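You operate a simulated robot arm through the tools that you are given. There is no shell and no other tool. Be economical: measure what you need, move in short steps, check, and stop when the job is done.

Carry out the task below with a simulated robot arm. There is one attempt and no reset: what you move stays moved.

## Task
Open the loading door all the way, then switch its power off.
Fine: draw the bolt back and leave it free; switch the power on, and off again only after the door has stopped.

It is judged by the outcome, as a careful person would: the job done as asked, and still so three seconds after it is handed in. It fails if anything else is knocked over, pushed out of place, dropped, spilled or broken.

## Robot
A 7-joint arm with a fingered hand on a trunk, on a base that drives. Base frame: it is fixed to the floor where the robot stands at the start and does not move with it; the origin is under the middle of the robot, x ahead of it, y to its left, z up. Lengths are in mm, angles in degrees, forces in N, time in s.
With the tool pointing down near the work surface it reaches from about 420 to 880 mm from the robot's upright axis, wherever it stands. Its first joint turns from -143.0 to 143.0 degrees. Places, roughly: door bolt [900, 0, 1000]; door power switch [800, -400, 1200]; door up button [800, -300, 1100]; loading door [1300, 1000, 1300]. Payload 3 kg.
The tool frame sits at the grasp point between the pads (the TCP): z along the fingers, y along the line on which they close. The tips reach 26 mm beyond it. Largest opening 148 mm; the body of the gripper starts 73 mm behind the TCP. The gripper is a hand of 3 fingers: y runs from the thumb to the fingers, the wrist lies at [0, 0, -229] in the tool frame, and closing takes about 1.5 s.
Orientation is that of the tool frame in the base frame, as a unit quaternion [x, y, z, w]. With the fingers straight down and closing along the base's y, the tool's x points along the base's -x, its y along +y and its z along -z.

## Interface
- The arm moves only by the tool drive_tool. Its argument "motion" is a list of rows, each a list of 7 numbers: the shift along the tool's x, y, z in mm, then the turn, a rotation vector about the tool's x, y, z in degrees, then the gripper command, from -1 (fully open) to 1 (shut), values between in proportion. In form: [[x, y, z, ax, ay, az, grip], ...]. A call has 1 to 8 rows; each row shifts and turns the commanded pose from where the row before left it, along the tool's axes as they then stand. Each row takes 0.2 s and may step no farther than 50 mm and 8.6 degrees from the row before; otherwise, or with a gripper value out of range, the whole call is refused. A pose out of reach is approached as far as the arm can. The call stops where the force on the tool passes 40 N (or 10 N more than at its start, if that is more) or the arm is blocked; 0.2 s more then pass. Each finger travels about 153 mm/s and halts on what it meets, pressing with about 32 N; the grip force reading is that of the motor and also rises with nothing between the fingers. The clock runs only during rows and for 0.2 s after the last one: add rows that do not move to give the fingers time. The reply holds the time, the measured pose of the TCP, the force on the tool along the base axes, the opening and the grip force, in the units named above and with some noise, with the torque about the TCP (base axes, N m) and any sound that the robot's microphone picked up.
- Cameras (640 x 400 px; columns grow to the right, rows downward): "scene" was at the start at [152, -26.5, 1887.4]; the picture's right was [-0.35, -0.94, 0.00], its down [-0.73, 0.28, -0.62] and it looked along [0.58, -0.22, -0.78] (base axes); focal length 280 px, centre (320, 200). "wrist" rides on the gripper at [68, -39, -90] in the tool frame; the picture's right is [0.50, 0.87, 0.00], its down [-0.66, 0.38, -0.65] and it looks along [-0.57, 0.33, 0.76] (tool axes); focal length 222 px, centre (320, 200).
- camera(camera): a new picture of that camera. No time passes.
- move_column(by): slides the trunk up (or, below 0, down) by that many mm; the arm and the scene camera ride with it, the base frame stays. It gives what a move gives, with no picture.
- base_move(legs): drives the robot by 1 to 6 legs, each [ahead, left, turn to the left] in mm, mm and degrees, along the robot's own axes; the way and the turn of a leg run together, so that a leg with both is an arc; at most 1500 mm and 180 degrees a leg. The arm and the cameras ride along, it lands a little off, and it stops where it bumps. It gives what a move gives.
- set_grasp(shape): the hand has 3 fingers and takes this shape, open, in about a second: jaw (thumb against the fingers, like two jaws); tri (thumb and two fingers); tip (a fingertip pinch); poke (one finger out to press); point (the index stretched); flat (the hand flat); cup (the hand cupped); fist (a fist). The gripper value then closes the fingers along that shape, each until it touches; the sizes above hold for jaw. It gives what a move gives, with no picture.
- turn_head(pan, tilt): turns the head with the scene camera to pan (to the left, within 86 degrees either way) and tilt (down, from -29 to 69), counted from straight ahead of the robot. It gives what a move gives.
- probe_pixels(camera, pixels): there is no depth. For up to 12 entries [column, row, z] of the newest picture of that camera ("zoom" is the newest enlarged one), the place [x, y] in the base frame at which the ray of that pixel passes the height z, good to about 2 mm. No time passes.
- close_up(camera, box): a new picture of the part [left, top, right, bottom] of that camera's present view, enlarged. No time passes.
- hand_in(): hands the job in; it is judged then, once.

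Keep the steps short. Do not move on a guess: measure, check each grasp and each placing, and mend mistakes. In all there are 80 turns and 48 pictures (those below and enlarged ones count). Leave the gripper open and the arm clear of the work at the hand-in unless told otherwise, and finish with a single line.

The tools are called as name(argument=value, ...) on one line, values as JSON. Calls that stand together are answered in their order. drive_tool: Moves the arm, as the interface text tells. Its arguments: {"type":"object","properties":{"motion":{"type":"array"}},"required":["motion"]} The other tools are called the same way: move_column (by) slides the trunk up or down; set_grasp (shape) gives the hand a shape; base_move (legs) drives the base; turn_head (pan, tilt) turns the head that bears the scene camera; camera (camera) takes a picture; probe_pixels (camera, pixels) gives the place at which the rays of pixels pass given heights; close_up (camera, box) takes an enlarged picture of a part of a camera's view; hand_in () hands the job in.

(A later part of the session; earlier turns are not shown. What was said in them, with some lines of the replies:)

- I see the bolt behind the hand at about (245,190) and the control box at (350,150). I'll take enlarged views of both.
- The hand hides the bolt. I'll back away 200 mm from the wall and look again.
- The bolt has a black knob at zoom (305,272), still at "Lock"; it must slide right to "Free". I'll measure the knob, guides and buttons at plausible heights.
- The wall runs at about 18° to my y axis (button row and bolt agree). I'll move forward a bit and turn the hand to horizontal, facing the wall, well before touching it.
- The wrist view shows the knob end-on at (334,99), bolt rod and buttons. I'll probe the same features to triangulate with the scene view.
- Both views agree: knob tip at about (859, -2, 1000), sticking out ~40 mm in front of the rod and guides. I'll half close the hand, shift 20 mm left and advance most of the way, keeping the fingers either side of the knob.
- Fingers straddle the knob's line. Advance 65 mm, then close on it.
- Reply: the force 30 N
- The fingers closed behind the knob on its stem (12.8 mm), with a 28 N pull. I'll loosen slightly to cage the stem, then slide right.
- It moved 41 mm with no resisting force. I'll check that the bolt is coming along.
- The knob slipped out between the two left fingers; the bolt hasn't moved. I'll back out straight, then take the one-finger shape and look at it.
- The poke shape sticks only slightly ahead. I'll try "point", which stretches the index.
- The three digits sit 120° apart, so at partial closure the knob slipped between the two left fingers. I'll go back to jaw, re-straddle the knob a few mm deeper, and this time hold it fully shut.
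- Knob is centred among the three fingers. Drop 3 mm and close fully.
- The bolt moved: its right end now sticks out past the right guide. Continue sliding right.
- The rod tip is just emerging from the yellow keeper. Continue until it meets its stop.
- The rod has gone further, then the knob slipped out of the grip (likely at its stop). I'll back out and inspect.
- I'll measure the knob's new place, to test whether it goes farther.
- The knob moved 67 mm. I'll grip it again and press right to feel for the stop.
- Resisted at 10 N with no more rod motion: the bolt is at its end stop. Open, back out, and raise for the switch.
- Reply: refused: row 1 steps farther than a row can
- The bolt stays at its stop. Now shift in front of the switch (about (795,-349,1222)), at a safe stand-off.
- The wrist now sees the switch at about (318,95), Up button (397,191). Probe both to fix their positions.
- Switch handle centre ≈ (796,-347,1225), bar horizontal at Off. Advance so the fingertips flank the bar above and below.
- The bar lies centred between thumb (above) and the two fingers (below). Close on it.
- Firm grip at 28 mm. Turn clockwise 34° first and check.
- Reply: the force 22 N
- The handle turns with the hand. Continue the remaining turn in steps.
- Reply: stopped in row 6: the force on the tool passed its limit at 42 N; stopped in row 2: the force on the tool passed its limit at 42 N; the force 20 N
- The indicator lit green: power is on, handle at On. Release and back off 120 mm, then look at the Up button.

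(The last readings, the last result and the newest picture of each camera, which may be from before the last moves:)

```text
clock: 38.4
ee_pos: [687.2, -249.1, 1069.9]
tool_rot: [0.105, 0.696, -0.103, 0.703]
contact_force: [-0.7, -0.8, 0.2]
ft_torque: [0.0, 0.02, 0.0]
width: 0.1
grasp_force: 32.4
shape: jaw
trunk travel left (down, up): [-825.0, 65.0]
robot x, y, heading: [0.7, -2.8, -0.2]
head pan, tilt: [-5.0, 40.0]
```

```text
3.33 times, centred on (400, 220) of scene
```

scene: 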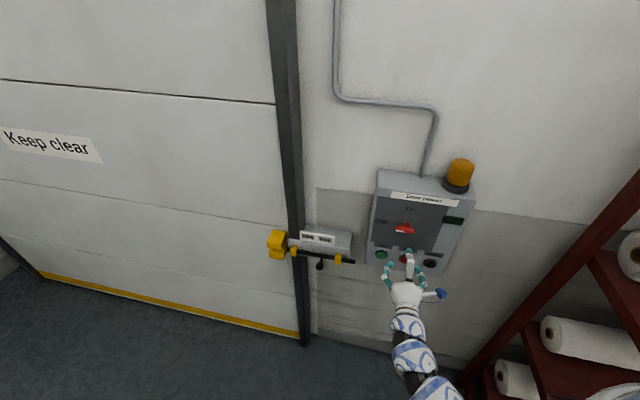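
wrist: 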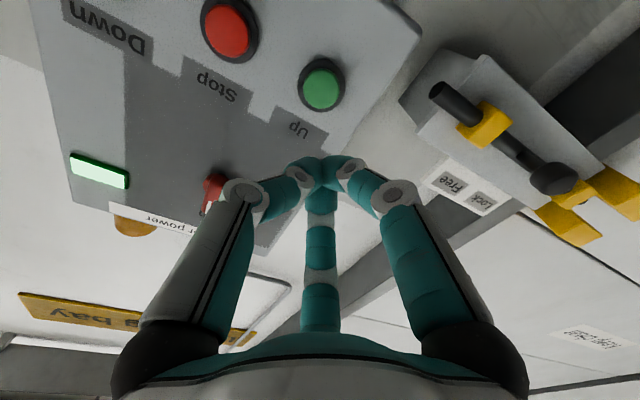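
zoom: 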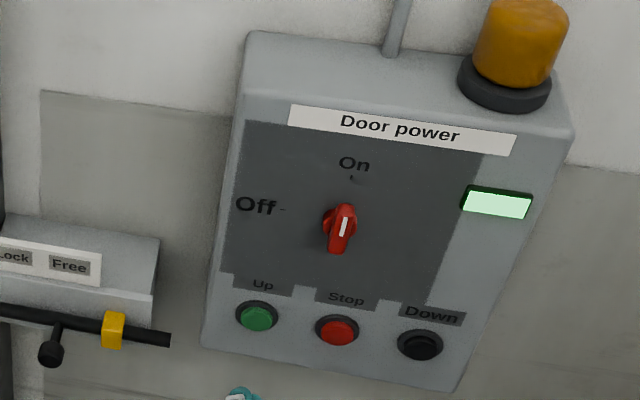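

Switch at On, lamp lit, bolt still drawn. Green Up button at wrist (322,90) and zoom (259,318). Probe both.

probe_pixels(camera="wrist", pixels=[[322, 90, 1050], [322, 90, 1055], [322, 90, 1060], [322, 90, 1065], [322, 90, 1070]])

probe_pixels(camera="zoom", pixels=[[259, 318, 1050], [259, 318, 1060], [259, 318, 1070]])

```text
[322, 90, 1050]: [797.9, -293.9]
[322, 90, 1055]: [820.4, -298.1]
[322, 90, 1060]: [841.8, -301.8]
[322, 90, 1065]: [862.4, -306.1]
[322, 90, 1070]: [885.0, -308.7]
```

```text
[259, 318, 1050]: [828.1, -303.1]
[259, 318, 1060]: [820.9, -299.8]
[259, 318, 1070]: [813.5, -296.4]
```

Button face ≈ (824,-300,1056). Align the closed fingertips, then advance to just short of it.

drive_tool(motion=[[14, -8, 0, 0, 0, 0, 1], [0, 0, 40, 0, 0, 0, 1], [0, 0, 40, 0, 0, 0, 1], [0, 0, 30, 0, 0, 0, 1], [0, 0, 0, 0, 0, 0, 1]])

camera(camera="wrist")

```text
clock: 39.6
ee_pos: [792.1, -290.2, 1055.1]
tool_rot: [0.106, 0.696, -0.103, 0.703]
contact_force: [-2.5, 1.5, -0.1]
ft_torque: [0.0, 0.01, -0.01]
width: 0.1
grasp_force: 32.3
shape: jaw
trunk travel left (down, up): [-825.0, 65.0]
robot x, y, heading: [-2.1, 1.1, 0.1]
head pan, tilt: [-5.0, 40.0]
heard: click
```

```text
10 pictures are left
```

wrist: 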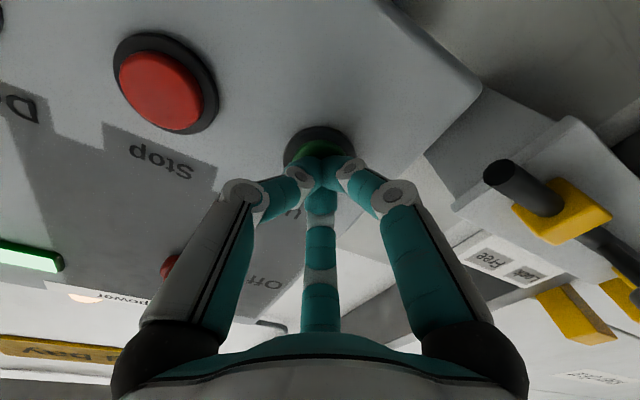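

A click: the button is pressed. I'll hold a moment to hear whether the door runs.

drive_tool(motion=[[0, 0, 1, 0, 0, 0, 1], [0, 0, 0, 0, 0, 0, 1], [0, 0, 0, 0, 0, 0, 1]])

camera(camera="scene")

```text
clock: 40.4
ee_pos: [792.9, -289.6, 1054.7]
tool_rot: [0.106, 0.696, -0.104, 0.703]
contact_force: [-1.5, 0.6, -0.4]
ft_torque: [0.04, 0.0, 0.02]
width: 0.0
grasp_force: 32.0
shape: jaw
trunk travel left (down, up): [-825.0, 65.0]
robot x, y, heading: [1.9, 2.1, -0.4]
head pan, tilt: [-5.0, 40.0]
```

```text
9 pictures are left
```

scene: 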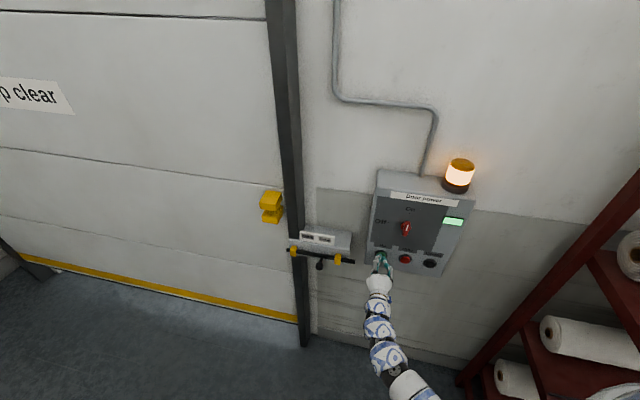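

The door is rising and the beacon is lit. I'll back off to see whether it keeps running by itself.

drive_tool(motion=[[0, 0, -30, 0, 0, 0, 1], [0, 0, 0, 0, 0, 0, 1], [0, 0, 0, 0, 0, 0, 1], [0, 0, 0, 0, 0, 0, 1], [0, 0, 0, 0, 0, 0, 1], [0, 0, 0, 0, 0, 0, 1]])

camera(camera="scene")

```text
clock: 41.8
ee_pos: [763.5, -280.0, 1055.8]
tool_rot: [0.107, 0.695, -0.104, 0.703]
contact_force: [0.6, 1.1, -0.2]
ft_torque: [0.01, 0.03, 0.05]
width: 0.1
grasp_force: 31.9
shape: jaw
trunk travel left (down, up): [-825.0, 65.0]
robot x, y, heading: [0.6, -0.2, 0.0]
head pan, tilt: [-5.0, 40.0]
```

```text
8 pictures are left
```

scene: 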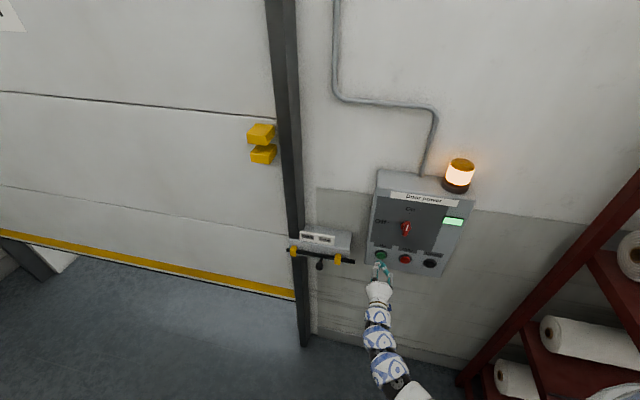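

It keeps running by itself. While it rises I'll move back in front of the switch (vertical handle now), open.

drive_tool(motion=[[0, 0, -45, 0, 0, 0, 0.5], [0, 0, -45, 0, 0, 0, 0], [-42, -20, 0, 0, 0, 0, 0], [-42, -20, 0, 0, 0, 0, 0], [-42, -14, 0, 0, 0, 0, 0], [-43, 0, 0, 0, 0, 0, 0], [0, 0, 0, 0, 0, 0, 0], [0, 0, 0, 0, 0, 0, 0]])

drive_tool(motion=[[0, 0, 0, 0, 0, 0, 0], [0, 0, 0, 0, 0, 0, 0], [0, 0, 0, 0, 0, 0, 0], [0, 0, 0, 0, 0, 0, 0], [0, 0, 0, 0, 0, 0, 0], [0, 0, 0, 0, 0, 0, 0], [0, 0, 0, 0, 0, 0, 0], [0, 0, 0, 0, 0, 0, 0]])

drive_tool(motion=[[0, 0, 0, 0, 0, 0, 0], [0, 0, 0, 0, 0, 0, 0], [0, 0, 0, 0, 0, 0, 0], [0, 0, 0, 0, 0, 0, 0], [0, 0, 0, 0, 0, 0, 0], [0, 0, 0, 0, 0, 0, 0], [0, 0, 0, 0, 0, 0, 0], [0, 0, 0, 0, 0, 0, 0]])

drive_tool(motion=[[0, 0, 0, 0, 0, 0, 0], [0, 0, 0, 0, 0, 0, 0], [0, 0, 0, 0, 0, 0, 0], [0, 0, 0, 0, 0, 0, 0], [0, 0, 0, 0, 0, 0, 0], [0, 0, 0, 0, 0, 0, 0], [0, 0, 0, 0, 0, 0, 0], [0, 0, 0, 0, 0, 0, 0]])

turn_head(pan=10, tilt=15)

camera(camera="scene")

```text
clock: 43.6
ee_pos: [660.6, -309.5, 1226.8]
tool_rot: [0.105, 0.696, -0.103, 0.703]
contact_force: [-0.4, 0.0, 1.0]
ft_torque: [0.03, 0.03, -0.04]
width: 73.6
grasp_force: 0.1
shape: jaw
trunk travel left (down, up): [-825.0, 65.0]
robot x, y, heading: [-0.0, 1.9, 0.1]
head pan, tilt: [-5.0, 40.0]
```

```text
clock: 45.4
ee_pos: [661.3, -311.0, 1227.5]
tool_rot: [0.106, 0.696, -0.103, 0.703]
contact_force: [0.5, -0.9, 0.5]
ft_torque: [0.01, -0.02, 0.0]
width: 73.7
grasp_force: 0.1
shape: jaw
trunk travel left (down, up): [-825.0, 65.0]
robot x, y, heading: [1.8, -0.1, -0.2]
head pan, tilt: [-5.0, 40.0]
```

```text
clock: 47.2
ee_pos: [659.1, -309.3, 1227.2]
tool_rot: [0.106, 0.696, -0.104, 0.702]
contact_force: [-0.9, -0.1, 0.1]
ft_torque: [0.0, -0.02, -0.01]
width: 73.5
grasp_force: 0.2
shape: jaw
trunk travel left (down, up): [-825.0, 65.0]
robot x, y, heading: [0.3, 1.4, -0.2]
head pan, tilt: [-5.0, 40.0]
```

```text
clock: 49.0
ee_pos: [660.6, -309.9, 1226.2]
tool_rot: [0.106, 0.696, -0.104, 0.703]
contact_force: [0.0, -0.4, -0.5]
ft_torque: [-0.02, -0.02, 0.01]
width: 73.6
grasp_force: 0.0
shape: jaw
trunk travel left (down, up): [-825.0, 65.0]
robot x, y, heading: [3.4, 1.8, -0.3]
head pan, tilt: [-5.0, 40.0]
```

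```text
clock: 49.9
ee_pos: [660.0, -309.8, 1226.7]
tool_rot: [0.106, 0.696, -0.103, 0.703]
contact_force: [-0.4, -0.5, 0.9]
ft_torque: [0.0, 0.03, -0.01]
width: 73.5
grasp_force: 0.1
shape: jaw
trunk travel left (down, up): [-825.0, 65.0]
robot x, y, heading: [-1.0, 1.2, 0.3]
head pan, tilt: [10.0, 15.0]
```

```text
7 pictures are left
```

scene: 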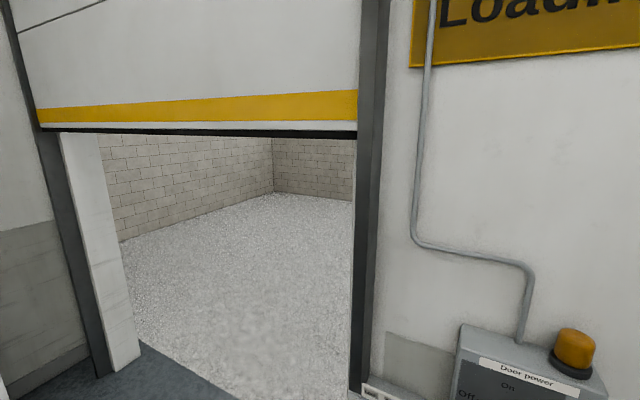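

The door is open to about head height; the beacon looks unlit (stopped, or blinking). Wait 3 s and compare.

drive_tool(motion=[[0, 0, 0, 0, 0, 0, 0], [0, 0, 0, 0, 0, 0, 0], [0, 0, 0, 0, 0, 0, 0], [0, 0, 0, 0, 0, 0, 0], [0, 0, 0, 0, 0, 0, 0], [0, 0, 0, 0, 0, 0, 0], [0, 0, 0, 0, 0, 0, 0], [0, 0, 0, 0, 0, 0, 0]])

turn_head(pan=10, tilt=0)

camera(camera="scene")

```text
clock: 51.7
ee_pos: [660.8, -309.7, 1227.2]
tool_rot: [0.106, 0.696, -0.103, 0.703]
contact_force: [-0.8, 0.9, 0.2]
ft_torque: [-0.02, -0.01, 0.0]
width: 73.6
grasp_force: 0.1
shape: jaw
trunk travel left (down, up): [-825.0, 65.0]
robot x, y, heading: [-1.0, -1.5, -0.0]
head pan, tilt: [10.0, 15.0]
```

```text
clock: 52.4
ee_pos: [659.4, -309.6, 1225.7]
tool_rot: [0.107, 0.696, -0.104, 0.703]
contact_force: [0.6, -0.4, 0.1]
ft_torque: [0.03, -0.02, 0.0]
width: 73.7
grasp_force: 0.1
shape: jaw
trunk travel left (down, up): [-825.0, 65.0]
robot x, y, heading: [4.6, -0.5, 0.0]
head pan, tilt: [10.0, 0.0]
```

```text
6 pictures are left
```

scene: 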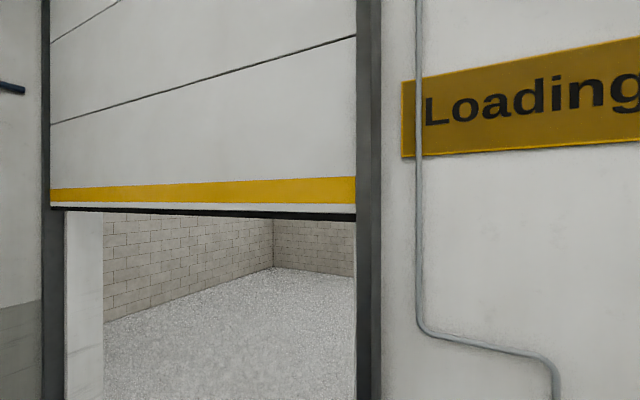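

The door bottom stands the same relative to the sign as before, so it has stopped. I'll look up once to make sure it is fully open rather than stopped midway.

turn_head(pan=15, tilt=-25)

camera(camera="scene")

```text
clock: 53.3
ee_pos: [659.4, -309.4, 1225.6]
tool_rot: [0.105, 0.696, -0.103, 0.703]
contact_force: [-0.1, -0.9, -0.3]
ft_torque: [0.01, 0.02, 0.03]
width: 73.6
grasp_force: 0.1
shape: jaw
trunk travel left (down, up): [-825.0, 65.0]
robot x, y, heading: [0.0, -1.3, -0.4]
head pan, tilt: [15.0, -25.0]
```

```text
5 pictures are left
```

scene: 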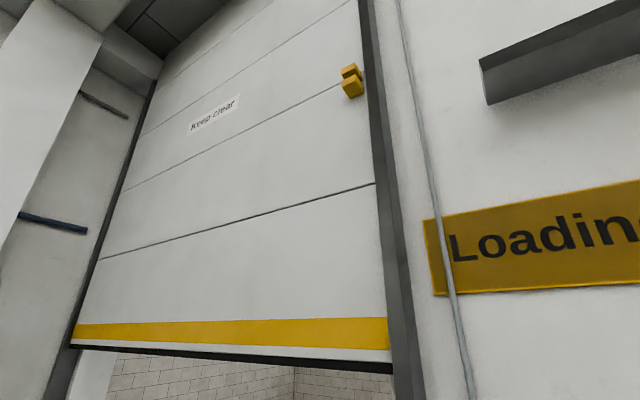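

The bottom edge is at about (390,362) in this view. I'll wait 1.6 s and take the same view to confirm it is really at rest.

drive_tool(motion=[[0, 0, 0, 0, 0, 0, 0], [0, 0, 0, 0, 0, 0, 0], [0, 0, 0, 0, 0, 0, 0], [0, 0, 0, 0, 0, 0, 0], [0, 0, 0, 0, 0, 0, 0], [0, 0, 0, 0, 0, 0, 0], [0, 0, 0, 0, 0, 0, 0], [0, 0, 0, 0, 0, 0, 0]])

camera(camera="scene")

```text
clock: 55.1
ee_pos: [660.5, -309.0, 1225.7]
tool_rot: [0.105, 0.696, -0.103, 0.703]
contact_force: [-1.2, 0.1, 0.2]
ft_torque: [0.0, 0.02, 0.02]
width: 73.5
grasp_force: 0.1
shape: jaw
trunk travel left (down, up): [-825.0, 65.0]
robot x, y, heading: [0.6, -2.2, -0.4]
head pan, tilt: [15.0, -25.0]
```

```text
4 pictures are left
```

scene: 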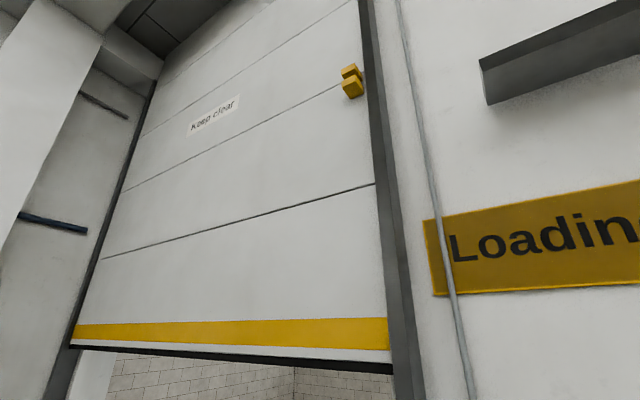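

At rest. Now grip the vertical handle the same way as before and turn head back down.

turn_head(pan=-8, tilt=33)

drive_tool(motion=[[0, 3, 40, 0, 0, 0, 0], [0, 0, 40, 0, 0, 0, 0], [0, 0, 30, 0, 0, 0, 0], [0, 0, 18, 0, 0, 0, 0], [0, 0, 0, 0, 0, 0, 0]])

drive_tool(motion=[[0, 0, 0, 0, 0, 0, 0.3], [0, 0, 0, 0, 0, 0, 0.6], [0, 0, 0, 0, 0, 0, 1], [0, 0, 0, 0, 0, 0, 1], [0, 0, 0, 0, 0, 0, 1]])

drive_tool(motion=[[0, 0, 0, 0, 0, -8.5, 1], [0, 0, 0, 0, 0, -8.5, 1], [0, 0, 0, 0, 0, -8.5, 1], [0, 0, 0, 0, 0, -8.5, 1]])

camera(camera="wrist")

```text
clock: 56.4
ee_pos: [659.9, -311.4, 1227.6]
tool_rot: [0.107, 0.695, -0.104, 0.703]
contact_force: [0.6, 0.0, -0.1]
ft_torque: [-0.01, -0.02, 0.0]
width: 73.7
grasp_force: 0.0
shape: jaw
trunk travel left (down, up): [-825.0, 65.0]
robot x, y, heading: [-6.4, 0.2, -0.0]
head pan, tilt: [-8.0, 33.0]
```

```text
clock: 57.6
ee_pos: [782.6, -343.2, 1225.3]
tool_rot: [0.106, 0.696, -0.104, 0.703]
contact_force: [-0.3, -0.6, -0.7]
ft_torque: [0.0, 0.02, 0.0]
width: 73.6
grasp_force: 0.1
shape: jaw
trunk travel left (down, up): [-825.0, 65.0]
robot x, y, heading: [-0.9, -1.5, 0.2]
head pan, tilt: [-8.0, 33.0]
```

```text
clock: 58.8
ee_pos: [783.1, -342.7, 1225.9]
tool_rot: [0.107, 0.696, -0.104, 0.703]
contact_force: [2.7, -7.3, 0.5]
ft_torque: [-0.06, -0.01, -0.23]
width: 28.9
grasp_force: 31.9
shape: jaw
trunk travel left (down, up): [-825.0, 65.0]
robot x, y, heading: [-1.3, -0.1, -0.4]
head pan, tilt: [-8.0, 33.0]
```

```text
clock: 59.8
ee_pos: [783.7, -344.3, 1224.0]
tool_rot: [-0.103, 0.697, -0.305, 0.641]
contact_force: [-2.3, -5.7, -15.2]
ft_torque: [0.26, 0.31, -0.17]
width: 27.9
grasp_force: 31.8
shape: jaw
trunk travel left (down, up): [-825.0, 65.0]
robot x, y, heading: [0.1, 4.2, 0.1]
head pan, tilt: [-8.0, 33.0]
```

```text
3 pictures are left
```

wrist: 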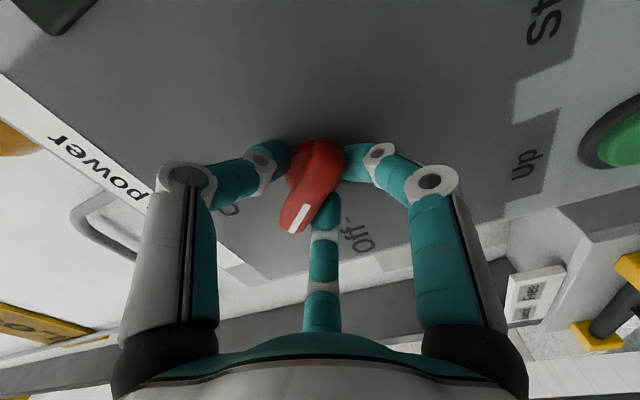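

The handle is turning back and the lamp is already dark. Complete the turn to Off.

drive_tool(motion=[[0, 0, 0, 0, 0, -8.5, 1], [0, 0, 0, 0, 0, -8.5, 1], [0, 0, 0, 0, 0, -8.5, 1], [0, 0, 0, 0, 0, -8.5, 1], [0, 0, 0, 0, 0, -8.5, 1], [0, 0, 0, 0, 0, -8.5, 1]])

drive_tool(motion=[[0, 0, 0, 0, 0, -7, 1], [0, 0, 0, 0, 0, -3, 1]])

```text
clock: 61.2
ee_pos: [783.9, -345.5, 1223.7]
tool_rot: [-0.391, 0.586, -0.551, 0.447]
contact_force: [-13.3, -17.8, -18.8]
ft_torque: [0.51, 0.47, -0.58]
width: 27.6
grasp_force: 32.1
shape: jaw
trunk travel left (down, up): [-825.0, 65.0]
robot x, y, heading: [-1.8, -0.6, -0.2]
head pan, tilt: [-8.0, 33.0]
```

```text
clock: 61.8
ee_pos: [782.7, -345.3, 1223.7]
tool_rot: [0.441, -0.549, 0.588, -0.398]
contact_force: [-13.8, -15.5, -16.3]
ft_torque: [0.25, 0.41, -0.58]
width: 27.8
grasp_force: 32.2
shape: jaw
trunk travel left (down, up): [-825.0, 65.0]
robot x, y, heading: [0.2, -3.7, -0.2]
head pan, tilt: [-8.0, 33.0]
```

Turned a bit beyond 90°. Release, back off well clear, and check.

drive_tool(motion=[[0, 0, 0, 0, 0, 0, 0.3], [0, 0, 0, 0, 0, 0, 0], [0, 0, 0, 0, 0, 0, 0], [0, 0, -40, 0, 0, 0, 0], [0, 0, -40, 0, 0, 0, -1], [0, 0, -40, 0, 0, 0, -1], [0, 0, -40, 0, 0, 0, -1], [0, 0, -20, 0, 0, 0, -1]])

close_up(camera="scene", box=[220, 160, 508, 340])

```text
clock: 63.6
ee_pos: [611.9, -284.2, 1220.7]
tool_rot: [0.452, -0.535, 0.594, -0.396]
contact_force: [0.6, -2.4, 0.2]
ft_torque: [0.07, 0.02, 0.24]
width: 147.7
grasp_force: 0.0
shape: jaw
out of reach, approached as far as the arm can: row 7
trunk travel left (down, up): [-825.0, 65.0]
robot x, y, heading: [1.7, -4.3, 0.0]
head pan, tilt: [-8.0, 33.0]
```

```text
2.22 times, centred on (364, 250) of scene
```

zoom: 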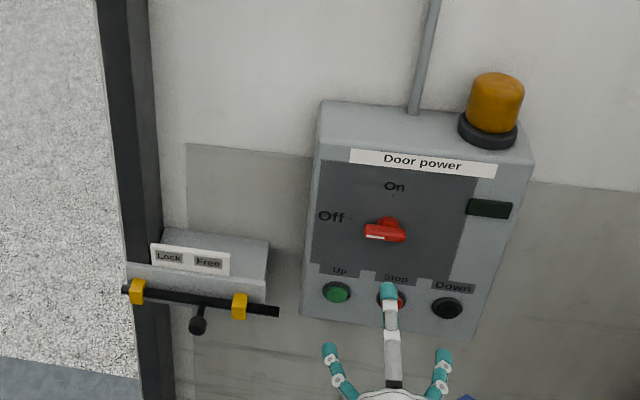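

Switch at Off, lamp dark, bolt drawn to Free, hand clear. One last look at the door itself.

turn_head(pan=15, tilt=-25)

camera(camera="scene")

```text
clock: 64.9
ee_pos: [612.3, -283.1, 1221.4]
tool_rot: [0.454, -0.533, 0.594, -0.396]
contact_force: [0.8, 0.1, 0.1]
ft_torque: [-0.02, 0.01, 0.0]
width: 147.8
grasp_force: 0.1
shape: jaw
trunk travel left (down, up): [-825.0, 65.0]
robot x, y, heading: [0.9, -0.4, -0.2]
head pan, tilt: [15.0, -25.0]
```

```text
1 pictures are left
```

scene: 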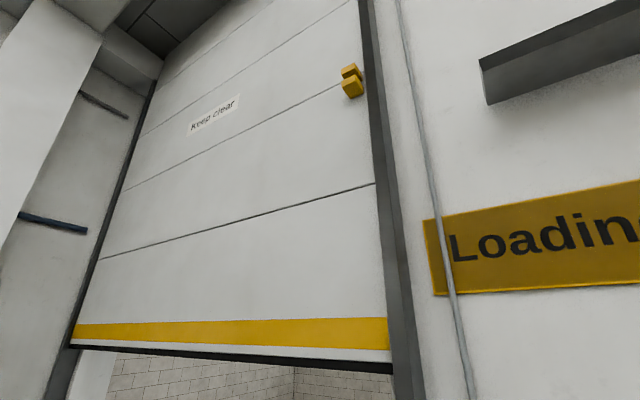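

The door holds in the same raised place. Handing in.

hand_in()

```text
The job is handed in.
```

The bolt is drawn to Free, the loading door rose until it stopped by itself and has stayed up (I took that stop as fully open), and the power was switched off only after that.
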